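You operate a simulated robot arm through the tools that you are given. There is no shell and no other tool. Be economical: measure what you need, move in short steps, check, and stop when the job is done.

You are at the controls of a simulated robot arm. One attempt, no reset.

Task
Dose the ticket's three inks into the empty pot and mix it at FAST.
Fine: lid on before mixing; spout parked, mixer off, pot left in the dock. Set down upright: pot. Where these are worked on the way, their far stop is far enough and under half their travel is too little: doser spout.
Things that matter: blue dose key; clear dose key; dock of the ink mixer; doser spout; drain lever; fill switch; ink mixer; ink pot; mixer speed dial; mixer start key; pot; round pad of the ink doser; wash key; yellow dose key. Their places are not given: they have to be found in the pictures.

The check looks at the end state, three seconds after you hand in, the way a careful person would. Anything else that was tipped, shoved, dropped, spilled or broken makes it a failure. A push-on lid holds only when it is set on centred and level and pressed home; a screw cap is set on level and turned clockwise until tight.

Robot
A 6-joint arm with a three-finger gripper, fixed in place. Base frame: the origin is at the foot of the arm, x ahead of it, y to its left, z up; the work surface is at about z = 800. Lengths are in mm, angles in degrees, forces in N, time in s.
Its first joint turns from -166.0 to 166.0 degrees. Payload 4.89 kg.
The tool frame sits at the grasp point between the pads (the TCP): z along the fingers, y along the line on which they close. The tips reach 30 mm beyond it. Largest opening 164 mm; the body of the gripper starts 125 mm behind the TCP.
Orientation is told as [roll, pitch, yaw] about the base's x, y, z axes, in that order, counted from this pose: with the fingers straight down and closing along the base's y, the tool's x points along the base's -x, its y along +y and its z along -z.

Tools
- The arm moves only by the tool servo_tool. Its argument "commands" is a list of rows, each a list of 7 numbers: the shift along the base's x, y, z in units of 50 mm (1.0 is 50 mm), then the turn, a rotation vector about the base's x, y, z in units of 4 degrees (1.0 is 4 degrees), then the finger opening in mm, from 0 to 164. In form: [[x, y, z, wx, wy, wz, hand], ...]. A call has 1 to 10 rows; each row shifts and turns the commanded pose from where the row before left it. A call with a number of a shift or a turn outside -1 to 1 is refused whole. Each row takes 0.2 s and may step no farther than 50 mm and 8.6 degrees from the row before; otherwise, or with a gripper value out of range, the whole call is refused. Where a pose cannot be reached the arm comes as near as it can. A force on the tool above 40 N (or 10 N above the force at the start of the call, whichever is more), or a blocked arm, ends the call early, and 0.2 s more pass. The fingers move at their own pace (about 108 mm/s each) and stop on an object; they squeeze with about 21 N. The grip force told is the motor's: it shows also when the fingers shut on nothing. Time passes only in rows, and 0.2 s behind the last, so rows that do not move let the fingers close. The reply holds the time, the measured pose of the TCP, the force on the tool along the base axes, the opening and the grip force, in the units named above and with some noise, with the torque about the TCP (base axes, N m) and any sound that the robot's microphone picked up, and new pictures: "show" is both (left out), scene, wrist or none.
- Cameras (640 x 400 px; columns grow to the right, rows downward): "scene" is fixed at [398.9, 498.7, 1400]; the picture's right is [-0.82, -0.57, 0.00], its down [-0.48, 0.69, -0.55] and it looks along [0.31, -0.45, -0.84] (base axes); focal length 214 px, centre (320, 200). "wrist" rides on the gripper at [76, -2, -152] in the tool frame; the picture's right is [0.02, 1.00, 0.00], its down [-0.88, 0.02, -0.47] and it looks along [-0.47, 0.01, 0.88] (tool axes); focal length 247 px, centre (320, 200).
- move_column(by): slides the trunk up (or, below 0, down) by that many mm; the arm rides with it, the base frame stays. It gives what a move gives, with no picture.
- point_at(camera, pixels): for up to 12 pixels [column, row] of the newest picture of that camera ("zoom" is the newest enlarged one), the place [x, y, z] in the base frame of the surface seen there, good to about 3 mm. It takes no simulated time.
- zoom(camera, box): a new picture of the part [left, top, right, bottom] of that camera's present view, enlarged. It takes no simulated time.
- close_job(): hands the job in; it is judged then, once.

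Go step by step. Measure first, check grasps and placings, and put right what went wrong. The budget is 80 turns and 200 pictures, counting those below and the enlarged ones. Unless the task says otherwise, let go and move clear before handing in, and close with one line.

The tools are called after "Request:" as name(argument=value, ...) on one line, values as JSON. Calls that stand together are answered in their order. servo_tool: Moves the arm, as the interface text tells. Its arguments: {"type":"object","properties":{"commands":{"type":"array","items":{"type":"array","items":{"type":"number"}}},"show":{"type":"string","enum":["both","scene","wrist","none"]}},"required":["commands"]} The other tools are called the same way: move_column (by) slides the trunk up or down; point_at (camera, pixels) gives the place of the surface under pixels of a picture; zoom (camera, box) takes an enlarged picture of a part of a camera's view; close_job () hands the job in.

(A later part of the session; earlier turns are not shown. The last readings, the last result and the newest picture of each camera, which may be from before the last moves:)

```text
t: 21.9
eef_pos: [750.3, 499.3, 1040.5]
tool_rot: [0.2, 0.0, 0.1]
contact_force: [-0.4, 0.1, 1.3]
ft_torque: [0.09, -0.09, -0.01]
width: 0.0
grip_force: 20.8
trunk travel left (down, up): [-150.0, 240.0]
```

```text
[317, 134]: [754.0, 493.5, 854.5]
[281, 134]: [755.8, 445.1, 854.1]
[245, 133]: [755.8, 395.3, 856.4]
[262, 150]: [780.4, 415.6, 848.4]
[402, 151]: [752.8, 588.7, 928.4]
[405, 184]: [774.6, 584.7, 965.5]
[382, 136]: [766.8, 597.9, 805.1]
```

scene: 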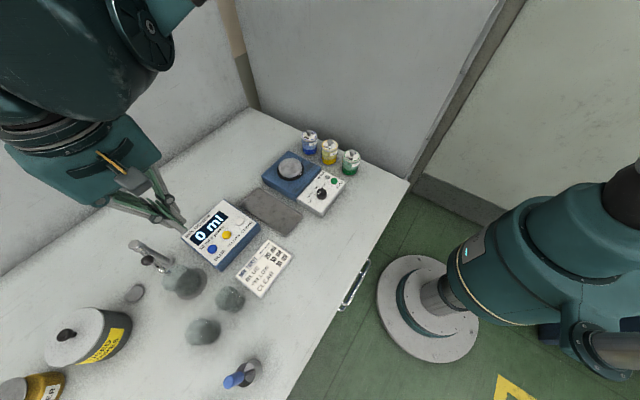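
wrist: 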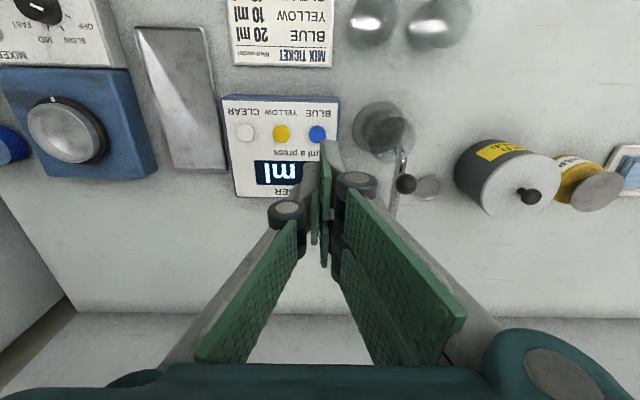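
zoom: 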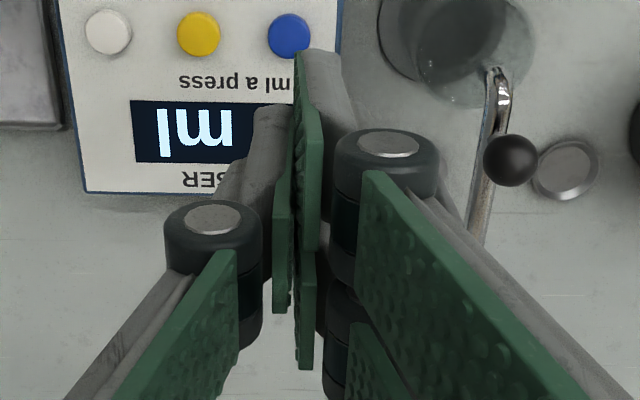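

The keys are at x≈752, y=494/445/396, z≈853. I'll lower the closed tips above the blue key.

Request:
servo_tool(commands=[[0.04, -0.1, -0.9, 0, 0, 0, 0], [0, 0, -0.9, 0, 0, 0, 0], [0, 0, -0.9, 0, 0, 0, 0], [0, 0, -0.2, 0, 0, 0, 0]], show="wrist")

```text
t: 22.9
eef_pos: [751.1, 493.6, 894.4]
tool_rot: [0.1, 0.0, 0.0]
contact_force: [-0.2, 1.1, -0.5]
ft_torque: [0.0, -0.01, -0.02]
width: 0.1
grip_force: 21.5
trunk travel left (down, up): [-150.0, 240.0]
```

wrist: 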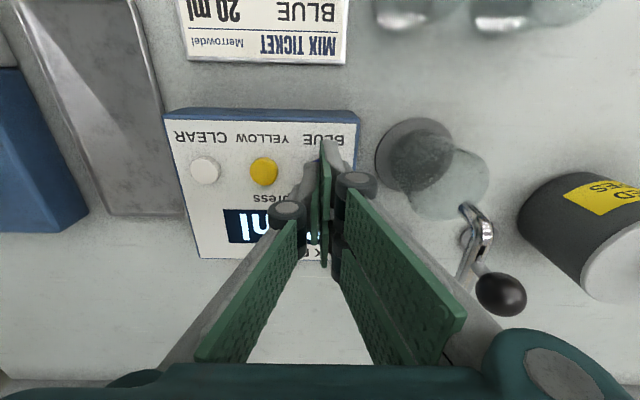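

The tips are above the blue key. I'll press down in small steps and listen.

Request:
servo_tool(commands=[[0, 0, -0.2, 0, 0, 0, 0], [0, 0, -0.06, 0, 0, 0, 0], [0, 0, -0.06, 0, 0, 0, 0]], show="scene")

```text
t: 23.8
eef_pos: [750.2, 494.3, 878.9]
tool_rot: [0.1, -0.1, 0.2]
contact_force: [1.0, 1.1, 1.3]
ft_torque: [0.04, -0.05, 0.02]
width: 6.1
grip_force: 44.2
trunk travel left (down, up): [-150.0, 240.0]
```

scene: 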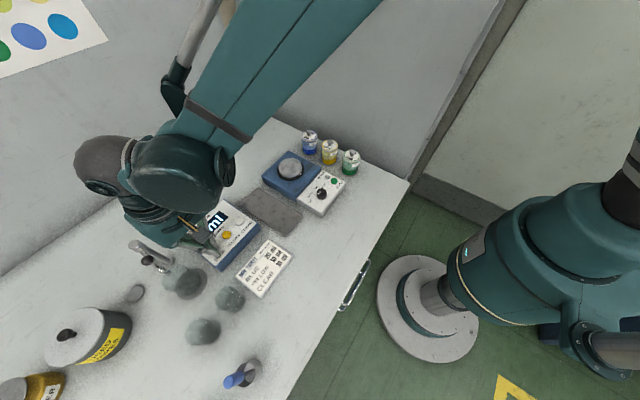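

The fingers were spread to 6 mm on the key. I'll lift slightly and read the display.

Request:
servo_tool(commands=[[0, 0, 0.3, 0, 0, 0, 0], [0, 0, 0.3, 0, 0, 0, 0]], show="wrist")

Request:
zoom(camera="scene", box=[170, 200, 270, 280])

```text
t: 24.4
eef_pos: [751.6, 493.4, 910.7]
tool_rot: [0.2, -0.1, 0.1]
contact_force: [0.2, 0.2, -1.1]
ft_torque: [-0.06, 0.07, 0.0]
width: 0.0
grip_force: 45.0
trunk travel left (down, up): [-150.0, 240.0]
```

wrist: 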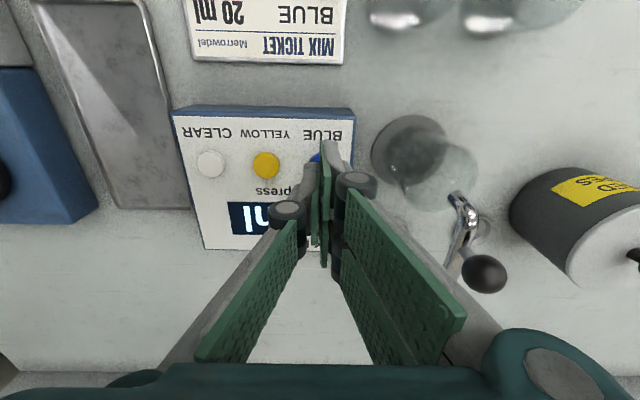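

```text
5.00 times, centred on (220, 240) of scene
```

zoom: 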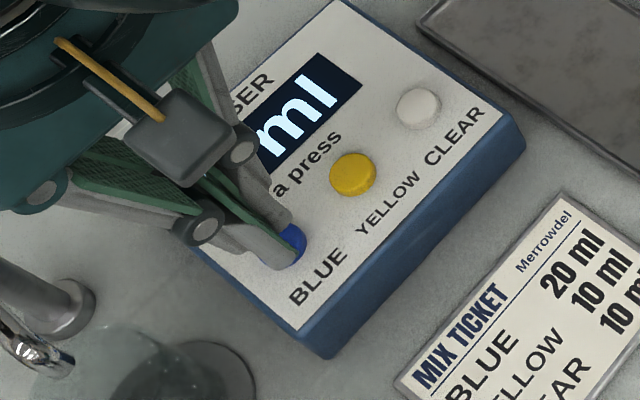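

I can't see the digits. I'll pull back along -x to read the display.

Request:
servo_tool(commands=[[-0.8, 0, 0.3, 0, 0, 0, 0], [-0.9, 0, 0.2, 0, 0, 0, 0], [-0.6, 0, 0, 0, 0, 0, 0]], show="wrist")

Request:
zoom(camera="scene", box=[150, 200, 270, 300])

```text
t: 25.1
eef_pos: [637.4, 491.1, 933.5]
tool_rot: [0.2, 0.0, 0.0]
contact_force: [0.7, -0.7, -0.8]
ft_torque: [0.11, 0.18, 0.0]
width: 0.0
grip_force: 45.3
trunk travel left (down, up): [-150.0, 240.0]
```

wrist: 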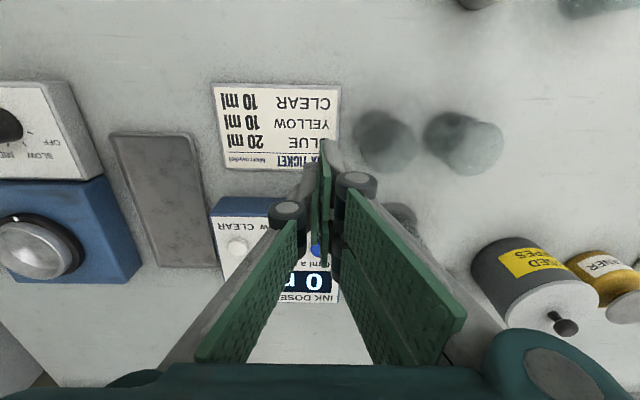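

```text
4.00 times, centred on (210, 250) of scene
```

zoom: 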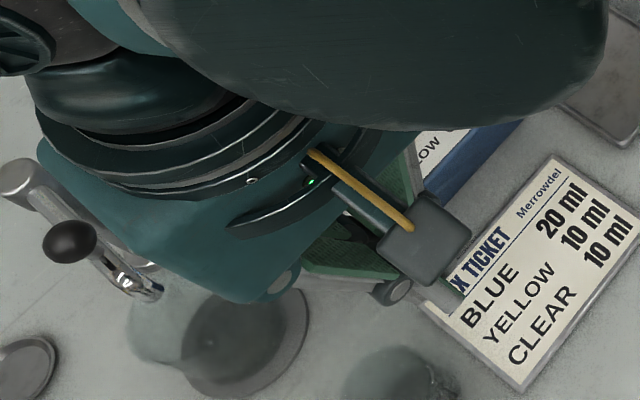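

Request:
zoom(camera="wrist", box=[270, 230, 370, 310])

```text
5.00 times, centred on (320, 270) of wrist
```

zoom: 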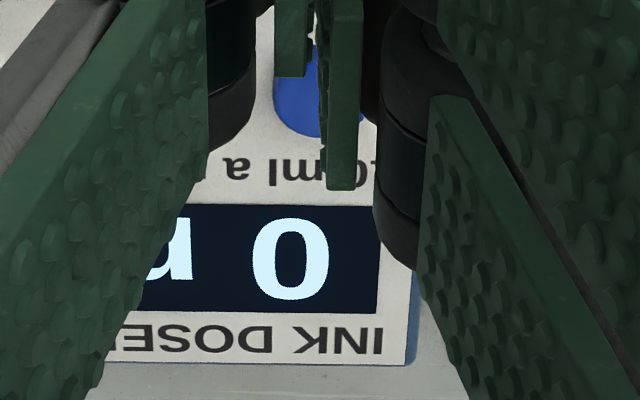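

The display still reads 0 ml: the domed key only wedged the closed fingers apart. I'll press with a single finger instead, at opening 14 and offset 12 mm, so the +y finger is over blue.

Request:
servo_tool(commands=[[0.8, -0.06, 0, 0, 0, 0, 14], [0.8, -0.06, 0, 0, 0, 0, 14], [0.7, -0.06, -0.4, 0, 0, 0, 14], [0, 0, -0.4, 0, 0, 0, 14]], show="wrist")

Request:
zoom(camera="wrist", box=[220, 110, 420, 260])

```text
t: 26.1
eef_pos: [752.1, 483.9, 895.3]
tool_rot: [0.2, -0.2, 0.1]
contact_force: [-1.0, -0.3, -0.5]
ft_torque: [0.07, -0.05, 0.01]
width: 13.8
grip_force: 0.0
trunk travel left (down, up): [-150.0, 240.0]
```

wrist: 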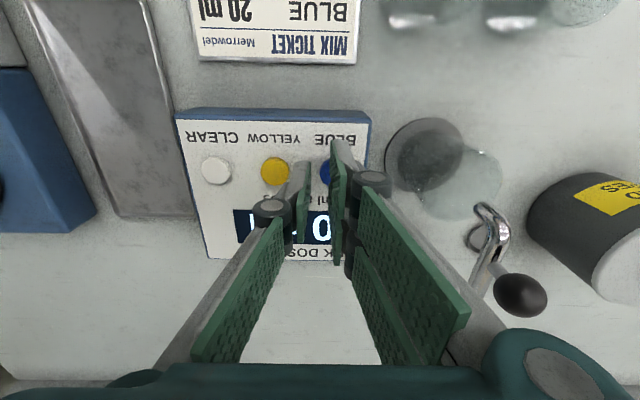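

```text
2.67 times, centred on (320, 185) of wrist
```

zoom: 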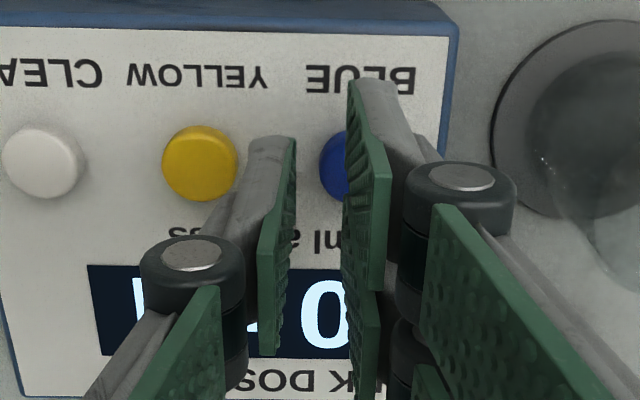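

The finger is over the blue key and the display's "0" is visible between the fingers. I'll press down to about z 877 and back.

Request:
servo_tool(commands=[[0, 0, -0.2, 0, 0, 0, 14], [0, 0, -0.08, 0, 0, 0, 14], [0, 0, -0.06, 0, 0, 0, 14]], show="wrist")

```text
t: 26.9
eef_pos: [751.2, 482.5, 877.7]
tool_rot: [0.3, -0.1, 0.1]
contact_force: [2.6, 1.7, 4.4]
ft_torque: [0.11, -0.04, -0.01]
width: 13.8
grip_force: 0.0
trunk travel left (down, up): [-150.0, 240.0]
heard: click
```

wrist: 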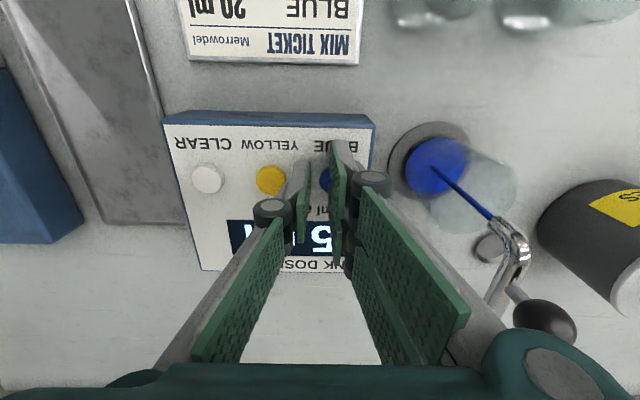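

A click was heard and blue ink is flowing into the pot. I'll lift and wait for the dose to finish.

Request:
servo_tool(commands=[[0, 0, 0.36, 0, 0, 0, 14], [0, 0, 0, 0, 0, 0, 14], [0, 0, 0, 0, 0, 0, 14], [0, 0, 0, 0, 0, 0, 14], [0, 0, 0, 0, 0, 0, 14], [0, 0, 0, 0, 0, 0, 14], [0, 0, 0, 0, 0, 0, 14]], show="wrist")

Request:
zoom(camera="wrist", box=[220, 110, 540, 300])

```text
t: 28.6
eef_pos: [750.8, 483.2, 895.6]
tool_rot: [0.2, 0.0, 0.2]
contact_force: [0.0, -0.3, -0.3]
ft_torque: [-0.02, 0.0, 0.01]
width: 13.9
grip_force: 0.0
trunk travel left (down, up): [-150.0, 240.0]
```

wrist: 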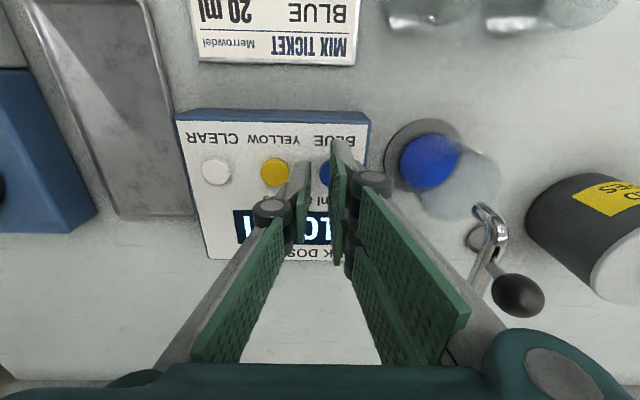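

```text
2.00 times, centred on (380, 205) of wrist
```

zoom: 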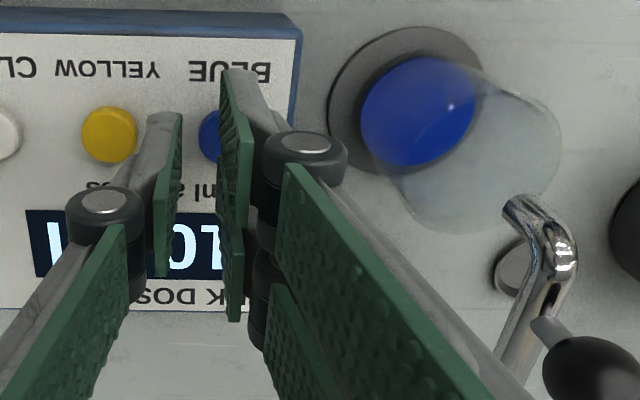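

The display reads 10 and the flow has stopped. I'll press blue a second time, then lift and wait.

Request:
servo_tool(commands=[[0, 0, -0.2, 0, 0, 0, 14], [0, 0, -0.08, 0, 0, 0, 14], [0, 0, -0.07, 0, 0, 0, 14], [0, 0, 0.35, 0, 0, 0, 14], [0, 0, 0, 0, 0, 0, 14], [0, 0, 0, 0, 0, 0, 14], [0, 0, 0, 0, 0, 0, 14], [0, 0, 0, 0, 0, 0, 14], [0, 0, 0, 0, 0, 0, 14], [0, 0, 0, 0, 0, 0, 14]], show="wrist")

Request:
zoom(camera="wrist", box=[220, 110, 540, 300])

```text
t: 30.8
eef_pos: [750.7, 483.4, 896.3]
tool_rot: [0.2, 0.0, 0.1]
contact_force: [0.2, 0.4, 0.3]
ft_torque: [0.01, 0.04, 0.01]
width: 14.0
grip_force: 0.0
trunk travel left (down, up): [-150.0, 240.0]
heard: click
```

wrist: 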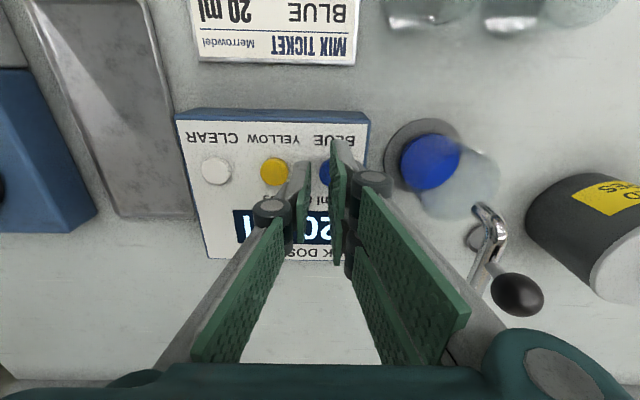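

```text
2.00 times, centred on (380, 205) of wrist
```

zoom: 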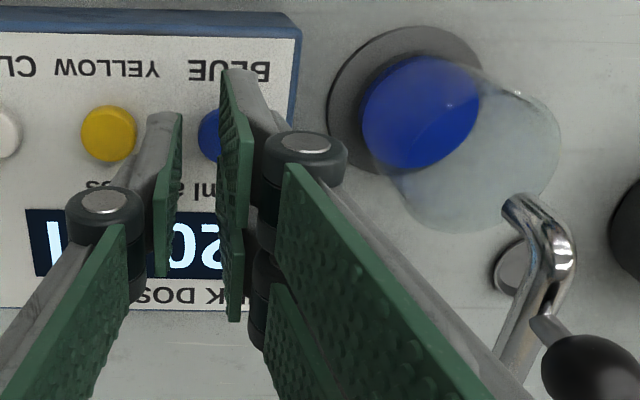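

20 ml of blue is in. Next is yellow: I'll shift y by -49 and press once.

Request:
servo_tool(commands=[[0.02, -0.5, 0.2, 0, 0, 0, 14], [0, -0.48, -0.2, 0, 0, 0, 14], [0, 0, -0.2, 0, 0, 0, 14], [0, 0, -0.08, 0, 0, 0, 14], [0, 0, -0.07, 0, 0, 0, 14], [0, 0, 0.35, 0, 0, 0, 14], [0, 0, 0, 0, 0, 0, 14], [0, 0, 0, 0, 0, 0, 14], [0, 0, 0, 0, 0, 0, 14], [0, 0, 0, 0, 0, 0, 14]], show="wrist")

Request:
zoom(camera="wrist", box=[220, 110, 540, 300])

```text
t: 33.0
eef_pos: [753.2, 434.2, 895.6]
tool_rot: [0.1, 0.0, 0.1]
contact_force: [-0.4, 0.4, -0.4]
ft_torque: [-0.01, -0.01, 0.02]
width: 13.9
grip_force: 0.0
trunk travel left (down, up): [-150.0, 240.0]
heard: click
```

wrist: 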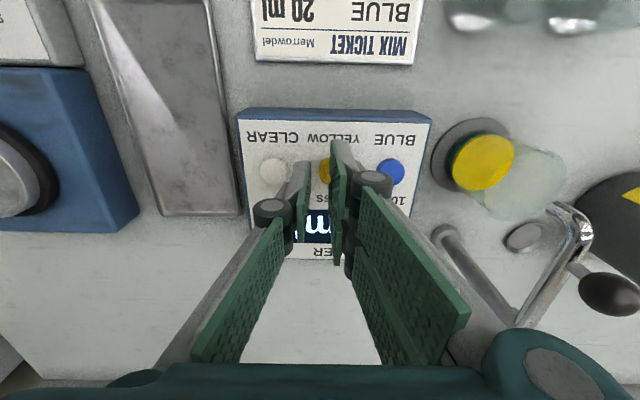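

```text
2.00 times, centred on (380, 205) of wrist
```

zoom: 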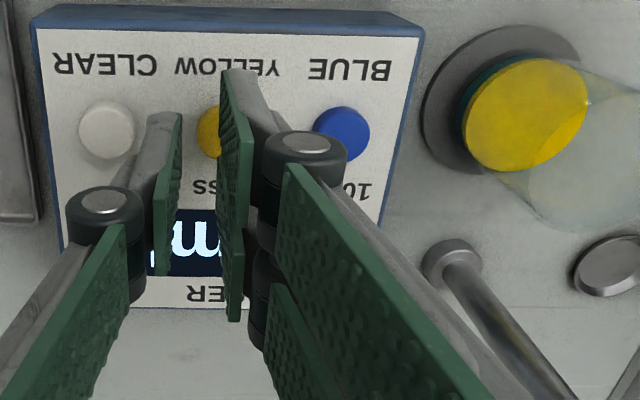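

Yellow is in the pot. Next is clear: I'll pause, then shift y by another -49 and press once.

Request:
servo_tool(commands=[[0, 0, 0, 0, 0, 0, 14], [0, 0, 0, 0, 0, 0, 14], [0, 0, 0, 0, 0, 0, 14], [0, -0.5, 0.2, 0, 0, 0, 14], [0, -0.49, -0.2, 0, 0, 0, 14], [0, 0, -0.2, 0, 0, 0, 14], [0, 0, -0.08, 0, 0, 0, 14], [0, 0, -0.07, 0, 0, 0, 14], [0, 0, 0.35, 0, 0, 0, 14]], show="none")

Request:
servo_tool(commands=[[0, 0, 0.5, 0, 0, 0, 14], [0, 0, 0.8, 0, 0, 0, 14], [0, 0, 0.8, 0, 0, 0, 14], [-0.7, 0.2, 0.4, 0, 0, 0, 60], [-0.7, 0.3, 0.4, 0, 0, 0, 60], [-0.6, 0.5, 0, 0, 0, 0, 60], [-0.2, 0.5, 0, 0, 0, 0, 60]], show="both")

Request:
zoom(camera="wrist", box=[200, 120, 440, 300])

```text
t: 35.0
eef_pos: [753.4, 384.4, 895.9]
tool_rot: [0.2, 0.0, 0.0]
contact_force: [0.3, 1.0, -0.9]
ft_torque: [-0.05, 0.13, 0.0]
width: 14.0
grip_force: 0.1
trunk travel left (down, up): [-150.0, 240.0]
heard: click
```

```text
t: 36.5
eef_pos: [641.1, 458.7, 1039.7]
tool_rot: [0.2, 0.0, 0.1]
contact_force: [-1.4, -1.0, 0.7]
ft_torque: [0.2, -0.01, 0.0]
width: 60.1
grip_force: 0.1
trunk travel left (down, up): [-150.0, 240.0]
```

scene: 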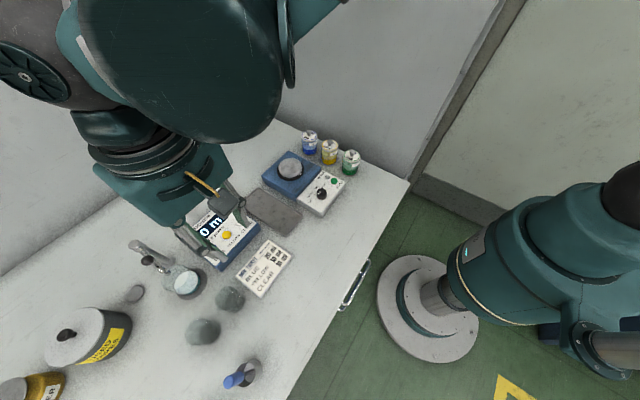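
wrist: 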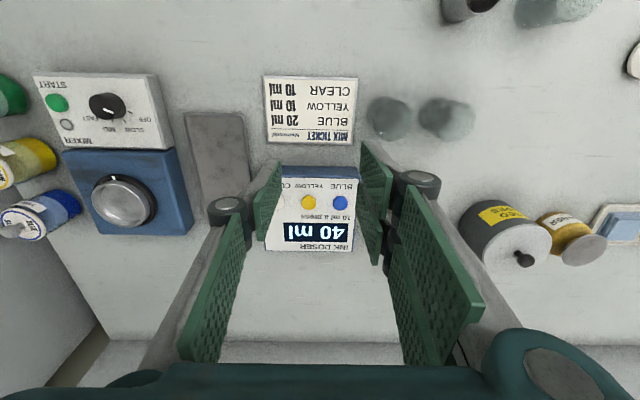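

```text
2.22 times, centred on (320, 210) of wrist
```

zoom: 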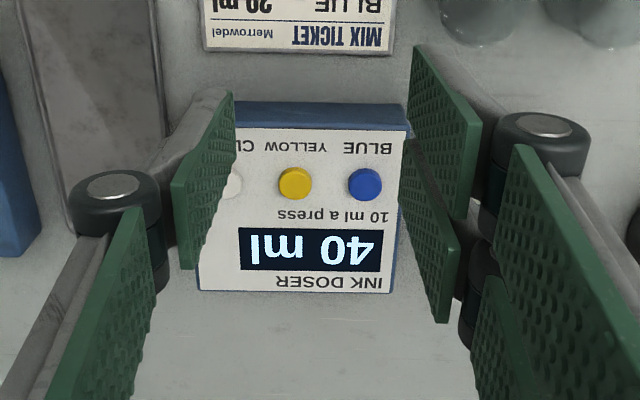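

The display shows 40 ml, so dosing is complete. Now I'll return to the spout's ball handle, using the same tilted grip at about (764,589,971).

Request:
servo_tool(commands=[[0.41, 0.433, 0, 0, -1, 0, 50], [0.41, 0.433, 0, 0, -1, 0, 50], [0.41, 0.433, 0, 0, -1, 0, 50], [0.41, 0.433, 0, 0, -1, 0, 50], [0.41, 0.433, 0, 0, -1, 0, 50], [0.41, 0.433, 0, 0, -1, 0, 50], [0, 0, -0.7, 0, 0, 0, 50], [0, 0, -0.3, 0, 0, 0, 50]], show="wrist")

Request:
zoom(camera="wrist", box=[200, 20, 440, 240])

```text
t: 38.4
eef_pos: [765.0, 589.5, 989.7]
tool_rot: [0.2, -24.1, 0.1]
contact_force: [0.2, -0.4, -0.1]
ft_torque: [0.03, -0.06, 0.01]
width: 50.2
grip_force: 0.0
trunk travel left (down, up): [-150.0, 240.0]
```

wrist: 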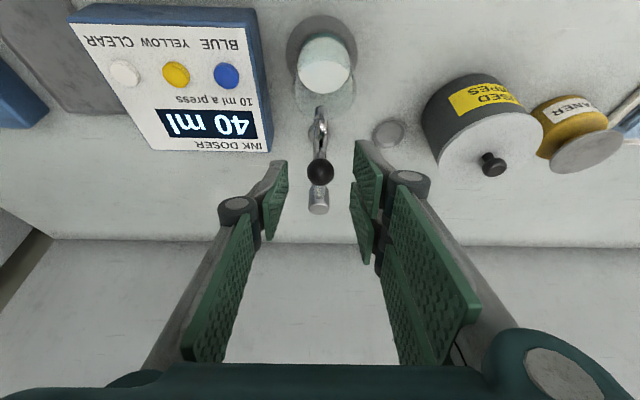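

```text
1.82 times, centred on (320, 130) of wrist
```

zoom: 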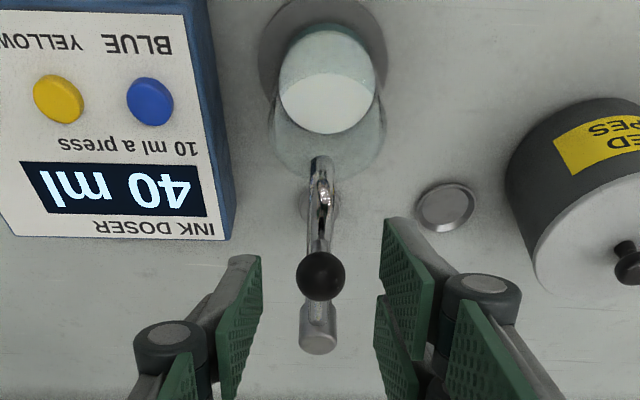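

Everything is aligned. I'll lower, grip the ball and swing the first half back.

Request:
servo_tool(commands=[[0, 0, -0.38, 0, 0, 0, 50], [0, 0, 0, 0, 0, 0, 10], [0, 0, 0, 0, 0, 0, 5], [0, 0, 0, 0, 0, 0, 5], [0.019, 0.244, 0, 0, 0, 0, 5], [0.058, 0.239, 0, 0, 0, 0, 5], [0.094, 0.225, 0, 0, 0, 0, 5], [0.127, 0.21, 0, 0, 0, 0, 5], [0.16, 0.185, 0, 0, 0, 0, 5]], show="wrist")

```text
t: 40.4
eef_pos: [788.2, 645.7, 969.3]
tool_rot: [0.2, -24.0, 0.1]
contact_force: [1.3, -6.4, -5.6]
ft_torque: [-0.09, 0.04, -0.3]
width: 21.5
grip_force: 44.2
trunk travel left (down, up): [-150.0, 240.0]
```

wrist: 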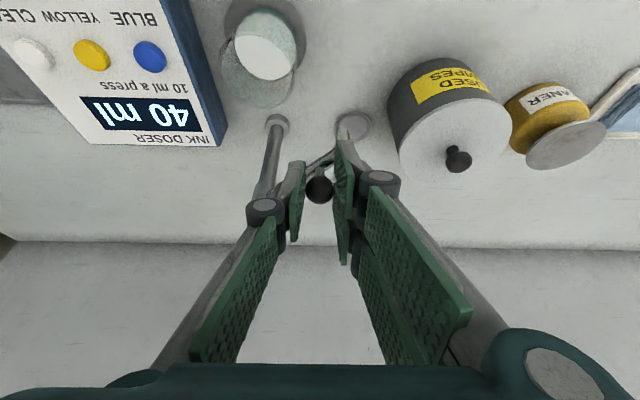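

The swing is smooth with low forces. I'll do the second half to the park stop.

Request:
servo_tool(commands=[[0.185, 0.16, 0, 0, 0, 0, 5], [0.21, 0.127, 0, 0, 0, 0, 5], [0.225, 0.094, 0, 0, 0, 0, 5], [0.239, 0.058, 0, 0, 0, 0, 5], [0.22, 0.015, 0, 0, 0, 0, 5], [0.06, 0, 0, 0, 0, 0, 5], [0.06, 0, 0, 0, 0, 0, 5]], show="wrist")

```text
t: 41.5
eef_pos: [836.8, 665.5, 971.1]
tool_rot: [0.0, -23.8, 0.1]
contact_force: [-7.1, -11.0, 3.6]
ft_torque: [-0.18, 0.18, -0.14]
width: 21.8
grip_force: 45.1
trunk travel left (down, up): [-150.0, 240.0]
stopped in row 5: the force on the tool passed its limit at 52 N (the readings are from after the stop); the commanded pose is now the measured one
```

wrist: 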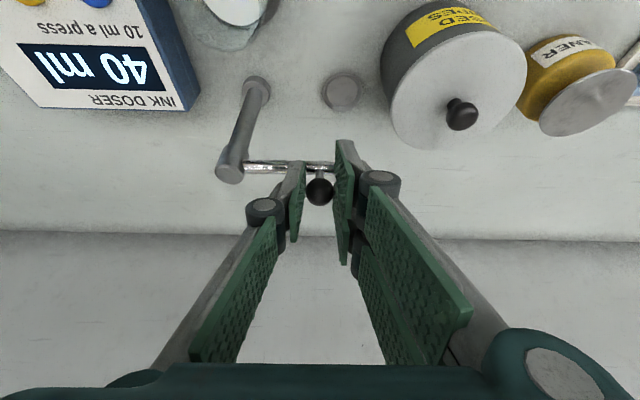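

It stopped at x=836.8, against 843 originally. I'll nudge it a bit further to make sure it is at the stop.

Request:
servo_tool(commands=[[0.06, -0.02, 0, 0, 0, 0, 5], [0.06, 0, 0, 0, 0, 0, 5], [0.06, 0, 0, 0, 0, 0, 5]], show="none")

Request:
servo_tool(commands=[[0, 0, 0, 0, 0, 0, 50], [0, 0, 0, 0, 0, 0, 50], [-0.3, 0, 0.7, 0, 0, 0, 50], [-0.3, 0, 0.7, 0, 0, 0, 50], [-0.5, -0.2, 0, 0, 1, 0, 80], [-0.5, -0.2, 0, 0, 1, 0, 100]], show="wrist")

Request:
zoom(camera="wrist", box=[200, 120, 440, 300])

```text
t: 42.1
eef_pos: [837.1, 665.8, 971.2]
tool_rot: [-0.1, -23.6, 0.1]
contact_force: [-13.2, -6.7, 9.2]
ft_torque: [-0.13, 0.22, -0.09]
width: 21.8
grip_force: 45.1
trunk travel left (down, up): [-150.0, 240.0]
stopped in row 2: the force on the tool passed its limit at 42 N (the readings are from after the stop); the commanded pose is now the measured one
```

```text
t: 43.5
eef_pos: [759.9, 646.2, 1040.2]
tool_rot: [0.0, -15.7, 0.2]
contact_force: [-0.7, 0.8, -0.9]
ft_torque: [-0.06, -0.04, -0.04]
width: 100.0
grip_force: 0.1
trunk travel left (down, up): [-150.0, 240.0]
```

wrist: 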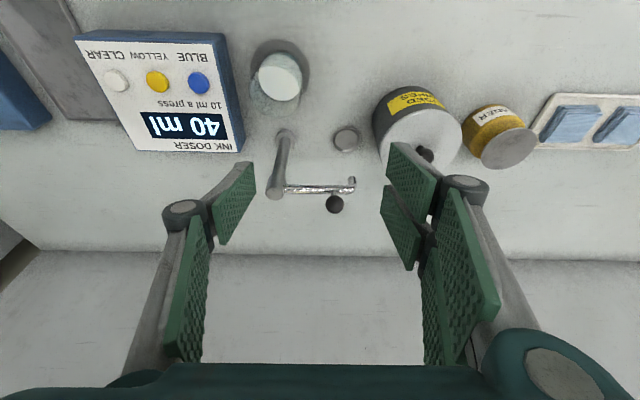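

```text
2.22 times, centred on (320, 210) of wrist
```

zoom: 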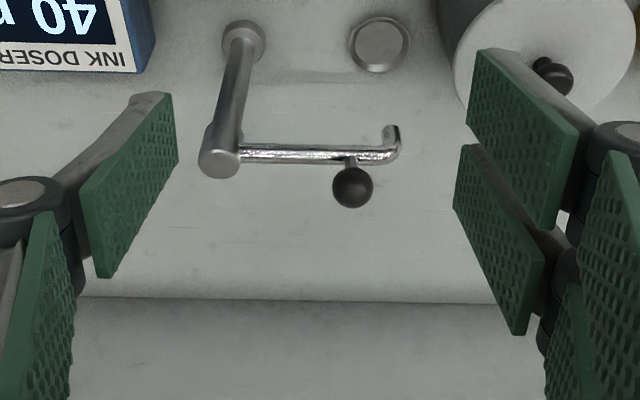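

Request:
point_at(camera="zoom", pixels=[[250, 157], [390, 153], [352, 187], [300, 155]])

Request:
point_at(camera="wrist", pixels=[[281, 65], [281, 85], [60, 110]])

```text
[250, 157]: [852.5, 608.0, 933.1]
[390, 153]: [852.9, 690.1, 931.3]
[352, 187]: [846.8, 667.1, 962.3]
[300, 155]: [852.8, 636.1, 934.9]
```

```text
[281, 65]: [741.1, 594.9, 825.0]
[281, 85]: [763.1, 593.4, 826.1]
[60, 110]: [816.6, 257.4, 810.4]
```

The spout is parked again, with its bar straight along y at x≈852. Now I'll straighten the tool, go over the pot and grip it.

Request:
servo_tool(commands=[[-0.04, -0.27, 0, 0, 1, 0, 100], [-0.03, -0.27, 0, 0, 1, 0, 100], [-0.03, -0.27, 0, 0, 1, 0, 100], [-0.03, -0.27, 0, 0, 0.93, 0, 100], [0, 0, -0.9, 0, 0, 0, 100], [0, 0, -0.9, 0, 0, 0, 100]], show="wrist")

```text
t: 44.9
eef_pos: [750.1, 591.1, 949.6]
tool_rot: [0.0, 0.1, 0.2]
contact_force: [-0.8, -2.2, 1.0]
ft_torque: [0.18, -0.15, 0.05]
width: 100.1
grip_force: 0.0
trunk travel left (down, up): [-150.0, 240.0]
```

wrist: 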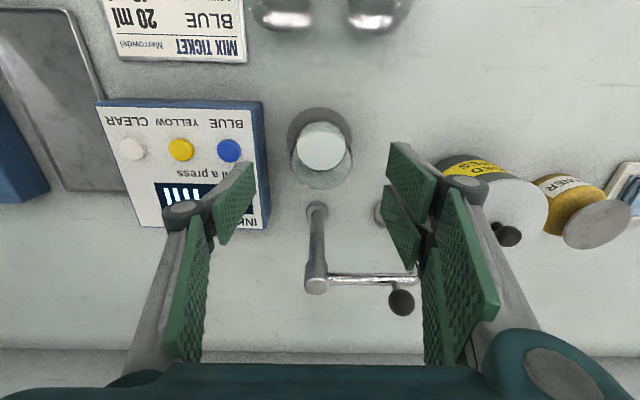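

It is aligned with clearance. I'll descend to z≈860, close, and lift.

Request:
servo_tool(commands=[[0.06, 0.01, -0.9, 0, 0, 0, 100], [0, 0, -0.88, 0, 0, 0, 100], [0, 0, 0, 0, 0, 0, 40], [0, 0, 0, 0, 0, 0, 40], [0, 0, 0, 0, 0, 0, 40], [0, 0, 0.3, 0, 0, 0, 40], [0, 0, 0.7, 0, 0, 0, 40], [0, 0, 0.8, 0, 0, 0, 40], [0, 0, 0.8, 0, 0, 0, 40]], show="wrist")

```text
t: 46.9
eef_pos: [754.6, 594.2, 990.9]
tool_rot: [-0.1, 0.1, 0.2]
contact_force: [1.2, 0.0, -0.7]
ft_torque: [-0.11, 0.12, 0.03]
width: 59.7
grip_force: 21.2
trunk travel left (down, up): [-150.0, 240.0]
```

wrist: 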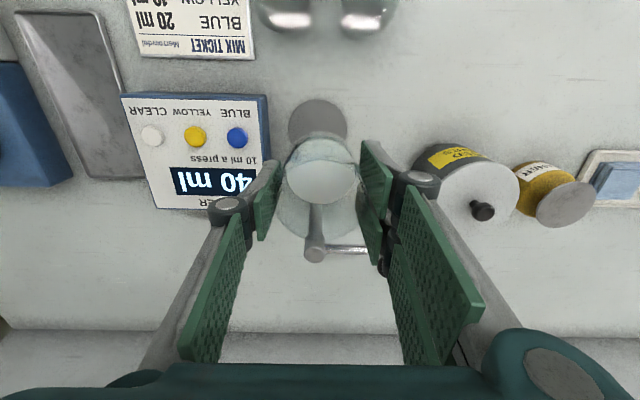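

The pot is held at 59.7 mm. I'll carry it gently toward the mixer and stop short at y≈280 to view the dock.

Request:
servo_tool(commands=[[0, -0.4, 0, 0, 0, 0, 40], [0, -0.6, 0, 0, 0, 0, 40], [0, -0.7, 0, 0, 0, 0, 40], [0, -0.7, 0, 0, 0, 0, 40], [0, -0.7, 0, 0, 0, 0, 40], [0, -0.7, 0, 0, 0, 0, 40], [0, -0.7, 0, 0, 0, 0, 40], [0, -0.7, 0, 0, 0, 0, 40], [0, -0.6, 0, 0, 0, 0, 40], [0, -0.4, 0, 0, 0, 0, 40]])

Request:
zoom(camera="wrist", box=[110, 60, 290, 220])

Request:
zoom(camera="scene", box=[250, 130, 360, 220])

```text
t: 49.1
eef_pos: [755.2, 282.2, 990.7]
tool_rot: [0.0, 0.1, 0.3]
contact_force: [-0.5, 1.1, -0.5]
ft_torque: [-0.13, -0.04, 0.0]
width: 59.6
grip_force: 21.4
trunk travel left (down, up): [-150.0, 240.0]
```

scene: 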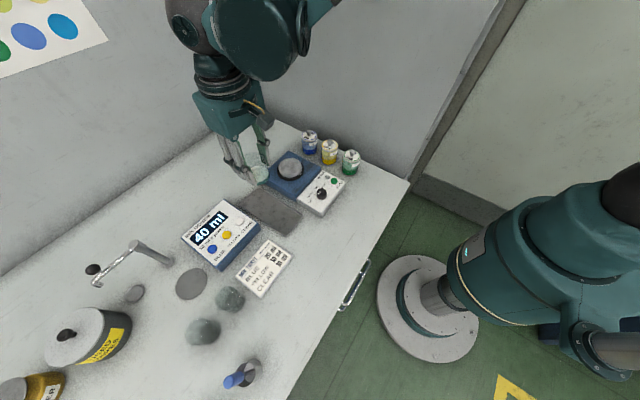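
wrist: 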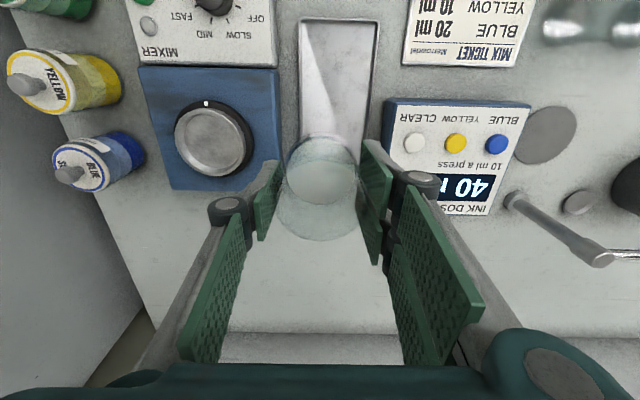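

```text
2.50 times, centred on (200, 140) of wrist
```

zoom: 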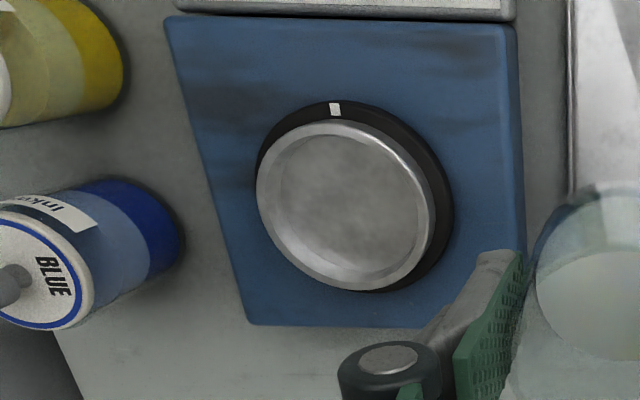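

```text
4.44 times, centred on (305, 175) of scene
```

zoom: 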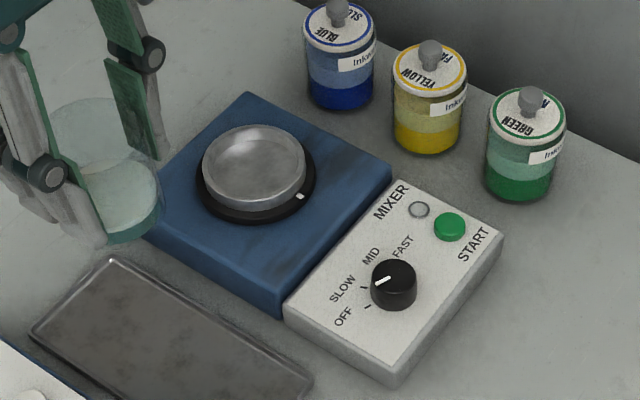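

The dock is a shallow metal dish with a rim. I'll measure its rim and floor.

Request:
point_at(camera="wrist", pixels=[[209, 142], [178, 139], [243, 145], [208, 110], [208, 172], [209, 125], [209, 158], [190, 140], [228, 142], [160, 100], [205, 104], [145, 26]])

Request:
point_at(camera="scene", pixels=[[290, 168], [291, 176], [285, 163], [280, 167], [301, 168], [291, 160], [278, 165]])

Request:
zoom(camera="scene", box=[270, 150, 310, 185])

```text
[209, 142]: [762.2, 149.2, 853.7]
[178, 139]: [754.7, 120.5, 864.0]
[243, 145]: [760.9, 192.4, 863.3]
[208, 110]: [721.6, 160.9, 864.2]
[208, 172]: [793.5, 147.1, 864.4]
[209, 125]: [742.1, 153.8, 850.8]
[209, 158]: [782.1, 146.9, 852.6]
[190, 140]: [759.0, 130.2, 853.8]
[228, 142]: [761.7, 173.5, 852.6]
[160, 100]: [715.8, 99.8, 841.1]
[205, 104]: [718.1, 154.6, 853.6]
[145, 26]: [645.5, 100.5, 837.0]
```

```text
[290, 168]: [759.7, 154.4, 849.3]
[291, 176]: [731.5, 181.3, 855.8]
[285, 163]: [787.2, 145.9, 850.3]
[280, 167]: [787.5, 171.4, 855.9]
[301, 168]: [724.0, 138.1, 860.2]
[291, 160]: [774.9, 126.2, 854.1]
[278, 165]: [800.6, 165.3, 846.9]
```

```text
11.43 times, centred on (290, 168) of scene
```

zoom: 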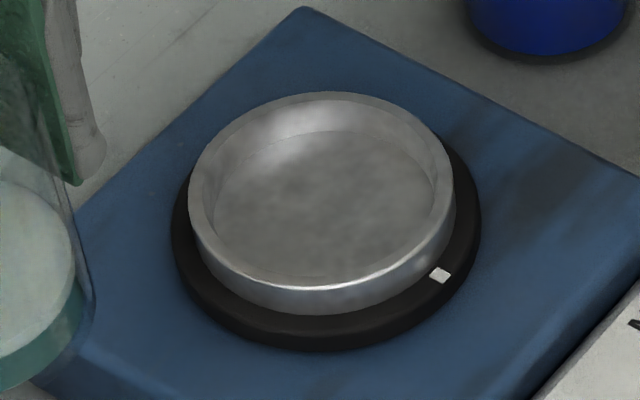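

The dish has its rim at z 864, floor ≈852 and centre ≈(757,156.5). Now I'll check that the pot is centred in the grip along x.

Request:
zoom(camera="wrist", box=[260, 130, 390, 260])

```text
3.08 times, centred on (325, 195) of wrist
```

zoom: 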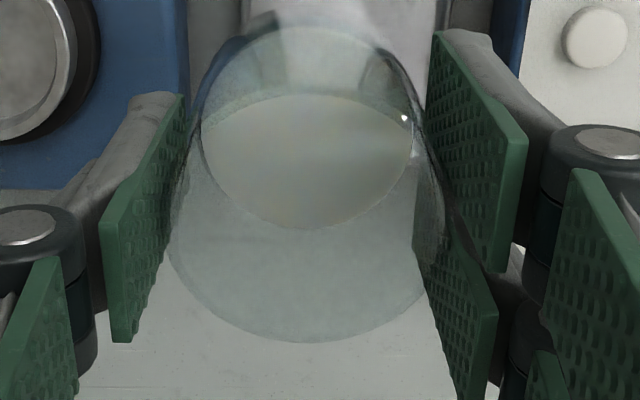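

The pot offset is within ±2 mm. I'll move over the dock centre and lower to just above the rim.

Request:
servo_tool(commands=[[0.02, -0.5, 0, 0, 0, 0, 40], [0.02, -0.7, 0, 0, 0, 0, 40], [0, -0.7, 0, 0, 0, 0, 40], [0, -0.4, 0, 0, 0, 0, 40], [0, -0.2, -0.3, 0, 0, 0, 40], [0, 0, -0.6, 0, 0, 0, 40], [0, 0, -0.4, 0, 0, 0, 40], [0, 0, 0, 0, 0, 0, 40]])

Request:
zoom(camera="scene", box=[260, 130, 330, 190])

Request:
zoom(camera="wrist", box=[250, 100, 390, 250])

```text
t: 50.9
eef_pos: [756.3, 157.4, 926.5]
tool_rot: [-0.1, 0.1, 0.2]
contact_force: [0.3, 0.6, -0.9]
ft_torque: [0.03, 0.03, 0.01]
width: 59.8
grip_force: 21.1
trunk travel left (down, up): [-150.0, 240.0]
```

scene: 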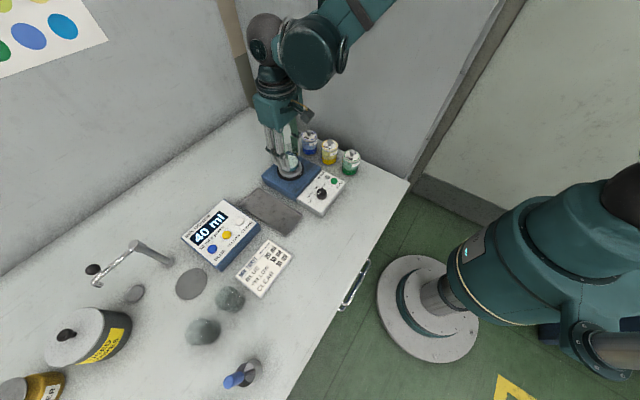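
wrist: 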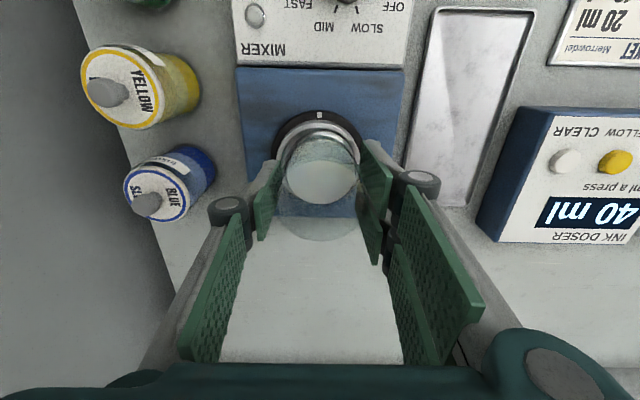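

```text
6.67 times, centred on (295, 160) of scene
```

zoom: 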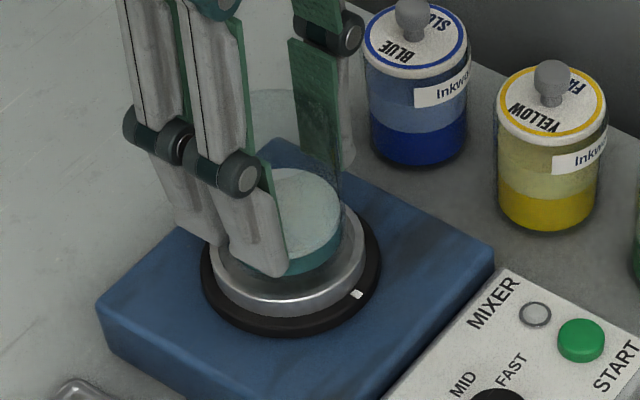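

```text
2.67 times, centred on (320, 175) of wrist
```

zoom: 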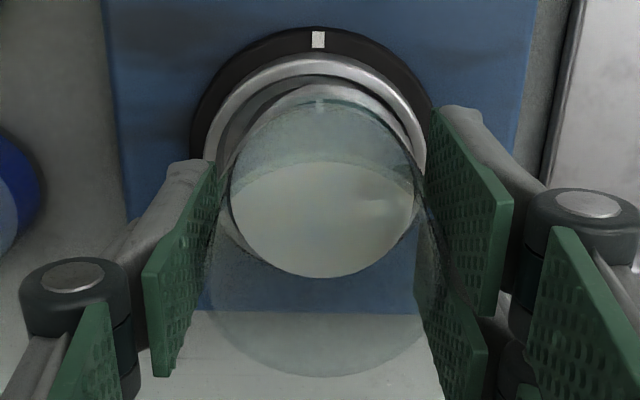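

The alignment agrees within 1 mm in x, and I'll correct y by -1. Then I'll lower until contact.

Request:
servo_tool(commands=[[0, -0.02, -0.14, 0, 0, 0, 40], [0, 0, -0.1, 0, 0, 0, 40], [0, 0, -0.08, 0, 0, 0, 40], [0, 0, -0.04, 0, 0, 0, 40], [0, 0, -0.04, 0, 0, 0, 40]], show="none")

```text
t: 52.1
eef_pos: [756.2, 155.6, 906.5]
tool_rot: [0.0, 0.1, 0.2]
contact_force: [2.6, 0.2, 15.7]
ft_torque: [0.03, -0.12, 0.0]
width: 59.8
grip_force: 20.7
trunk travel left (down, up): [-150.0, 240.0]
```

Contact came at base z≈850, which is the dish floor. I'll release, rise and look.

Request:
servo_tool(commands=[[0, 0, 0.03, 0, 0, 0, 90], [0, 0, 0, 0, 0, 0, 90], [0, 0, 0.6, 0, 0, 0, 90], [0, 0, 0.8, 0, 0, 0, 90], [0, 0, 0.8, 0, 0, 0, 90], [-0.6, 0.6, 0.2, 0, 0, 0, 60], [-0.6, 0.7, 0.2, 0, 0, 0, 60]])

Request:
zoom(camera="scene", box=[260, 130, 350, 220])

Request:
zoom(camera="wrist", box=[140, 100, 300, 260])

```text
t: 53.7
eef_pos: [696.2, 220.6, 1038.6]
tool_rot: [0.0, 0.1, 0.2]
contact_force: [2.1, -2.3, -0.4]
ft_torque: [0.2, 0.21, -0.01]
width: 60.0
grip_force: 0.1
trunk travel left (down, up): [-150.0, 240.0]
```

scene: 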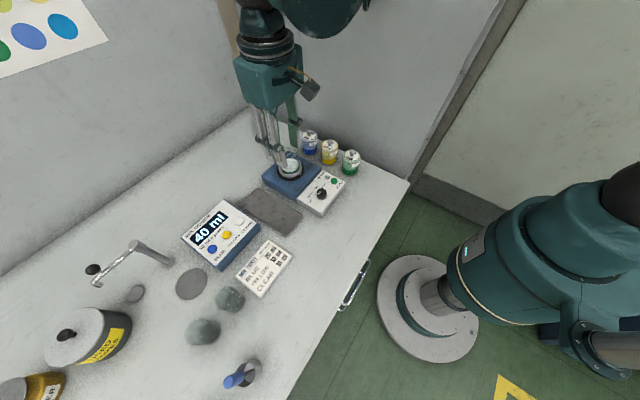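
wrist: 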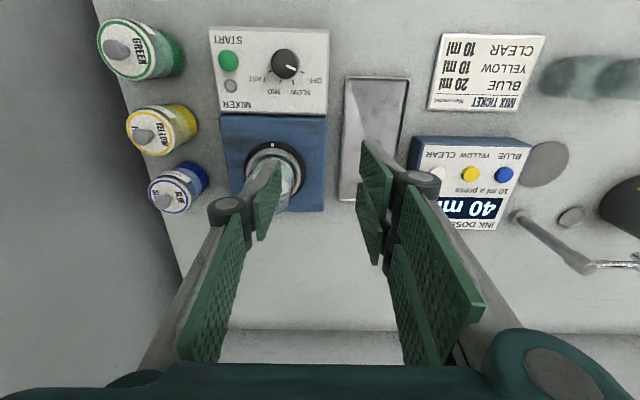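

```text
4.44 times, centred on (305, 175) of scene
```

zoom: 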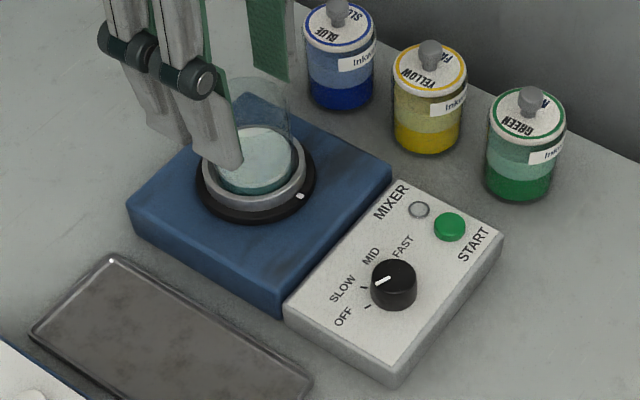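

```text
2.50 times, centred on (220, 180) of wrist
```

zoom: 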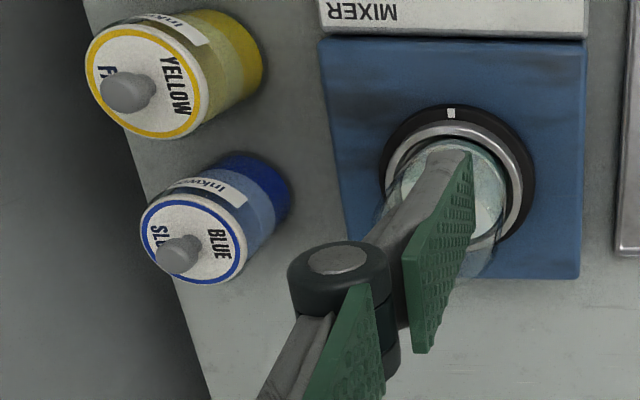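

The pot sits well in the dock. Next I'll fetch the lid at (538.5,909.5).

Request:
servo_tool(commands=[[-0.2, 0.86, 0, 0, 0, 0, 60], [-0.2, 0.86, 0, 0, 0, 0, 60], [-0.2, 0.86, 0, 0, 0, 0, 60], [-0.2, 0.86, 0, 0, 0, 0, 60], [-0.2, 0.86, 0, 0, 0, 0, 60], [-0.2, 0.86, 0, 0, 0, 0, 60], [-0.2, 0.86, 0, 0, 0, 0, 60], [-0.2, 0.86, 0, 0, 0, 0, 60], [-0.2, 0.86, 0, 0, 0, 0, 60], [-0.2, 0.86, 0, 0, 0, 0, 60]], show="none")

Request:
servo_tool(commands=[[-0.2, 0.86, 0, 0, 0, 0, 50], [-0.2, 0.86, 0, 0, 0, 0, 50], [-0.2, 0.86, 0, 0, 0, 0, 50], [-0.2, 0.86, 0, 0, 0, 0, 50], [-0.2, 0.86, -0.3, 0, 0, 0, 50], [-0.15, 0.86, -0.4, 0, 0, 0, 50], [0, 0, -0.8, 0, 0, 0, 50], [0, 0, -0.8, 0, 0, 0, 50]], show="wrist")

Request:
zoom(camera="wrist", box=[250, 100, 390, 250])

```text
t: 55.9
eef_pos: [598.6, 651.6, 1037.0]
tool_rot: [0.1, 0.1, 0.1]
contact_force: [1.5, -1.5, 1.5]
ft_torque: [0.29, 0.07, 0.01]
width: 59.9
grip_force: 0.1
trunk travel left (down, up): [-150.0, 240.0]
```

```text
t: 57.7
eef_pos: [537.7, 908.8, 921.9]
tool_rot: [0.0, 0.2, 0.2]
contact_force: [-0.2, -1.1, 0.0]
ft_torque: [0.08, -0.1, 0.0]
width: 50.0
grip_force: 0.0
trunk travel left (down, up): [-150.0, 240.0]
```

wrist: 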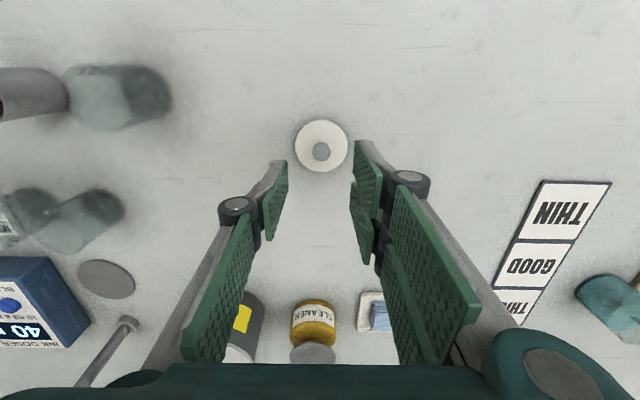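

```text
2.67 times, centred on (320, 175) of wrist
```

zoom: 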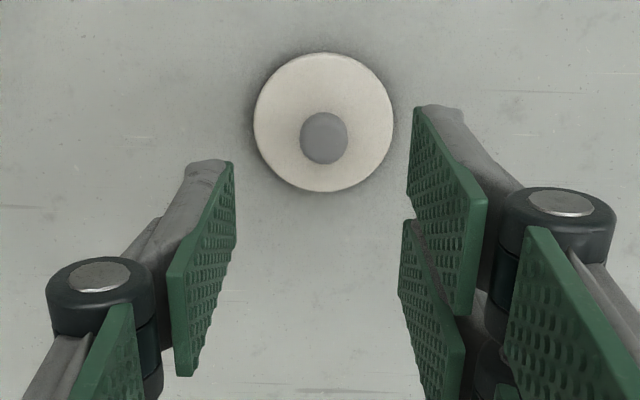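

The lid centre is (536,909.6) and its diameter 57 mm. I'll descend over the knob and grip it.

Request:
servo_tool(commands=[[-0.026, 0.016, -0.8, 0, 0, 0, 50], [0, 0, -0.6, 0, 0, 0, 50], [0, 0, -0.16, 0, 0, 0, 40], [0, 0, 0, 0, 0, 0, 5], [0, 0, 0, 0, 0, 0, 5], [0, 0, 0, 0, 0, 0, 5]], show="wrist")

```text
t: 59.1
eef_pos: [537.7, 908.0, 843.9]
tool_rot: [0.1, 0.1, 0.1]
contact_force: [0.4, -0.3, -0.2]
ft_torque: [0.03, -0.01, -0.03]
width: 15.7
grip_force: 21.2
trunk travel left (down, up): [-150.0, 240.0]
```

wrist: 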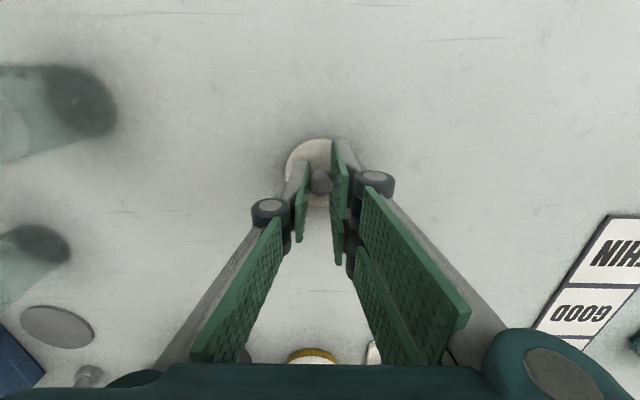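

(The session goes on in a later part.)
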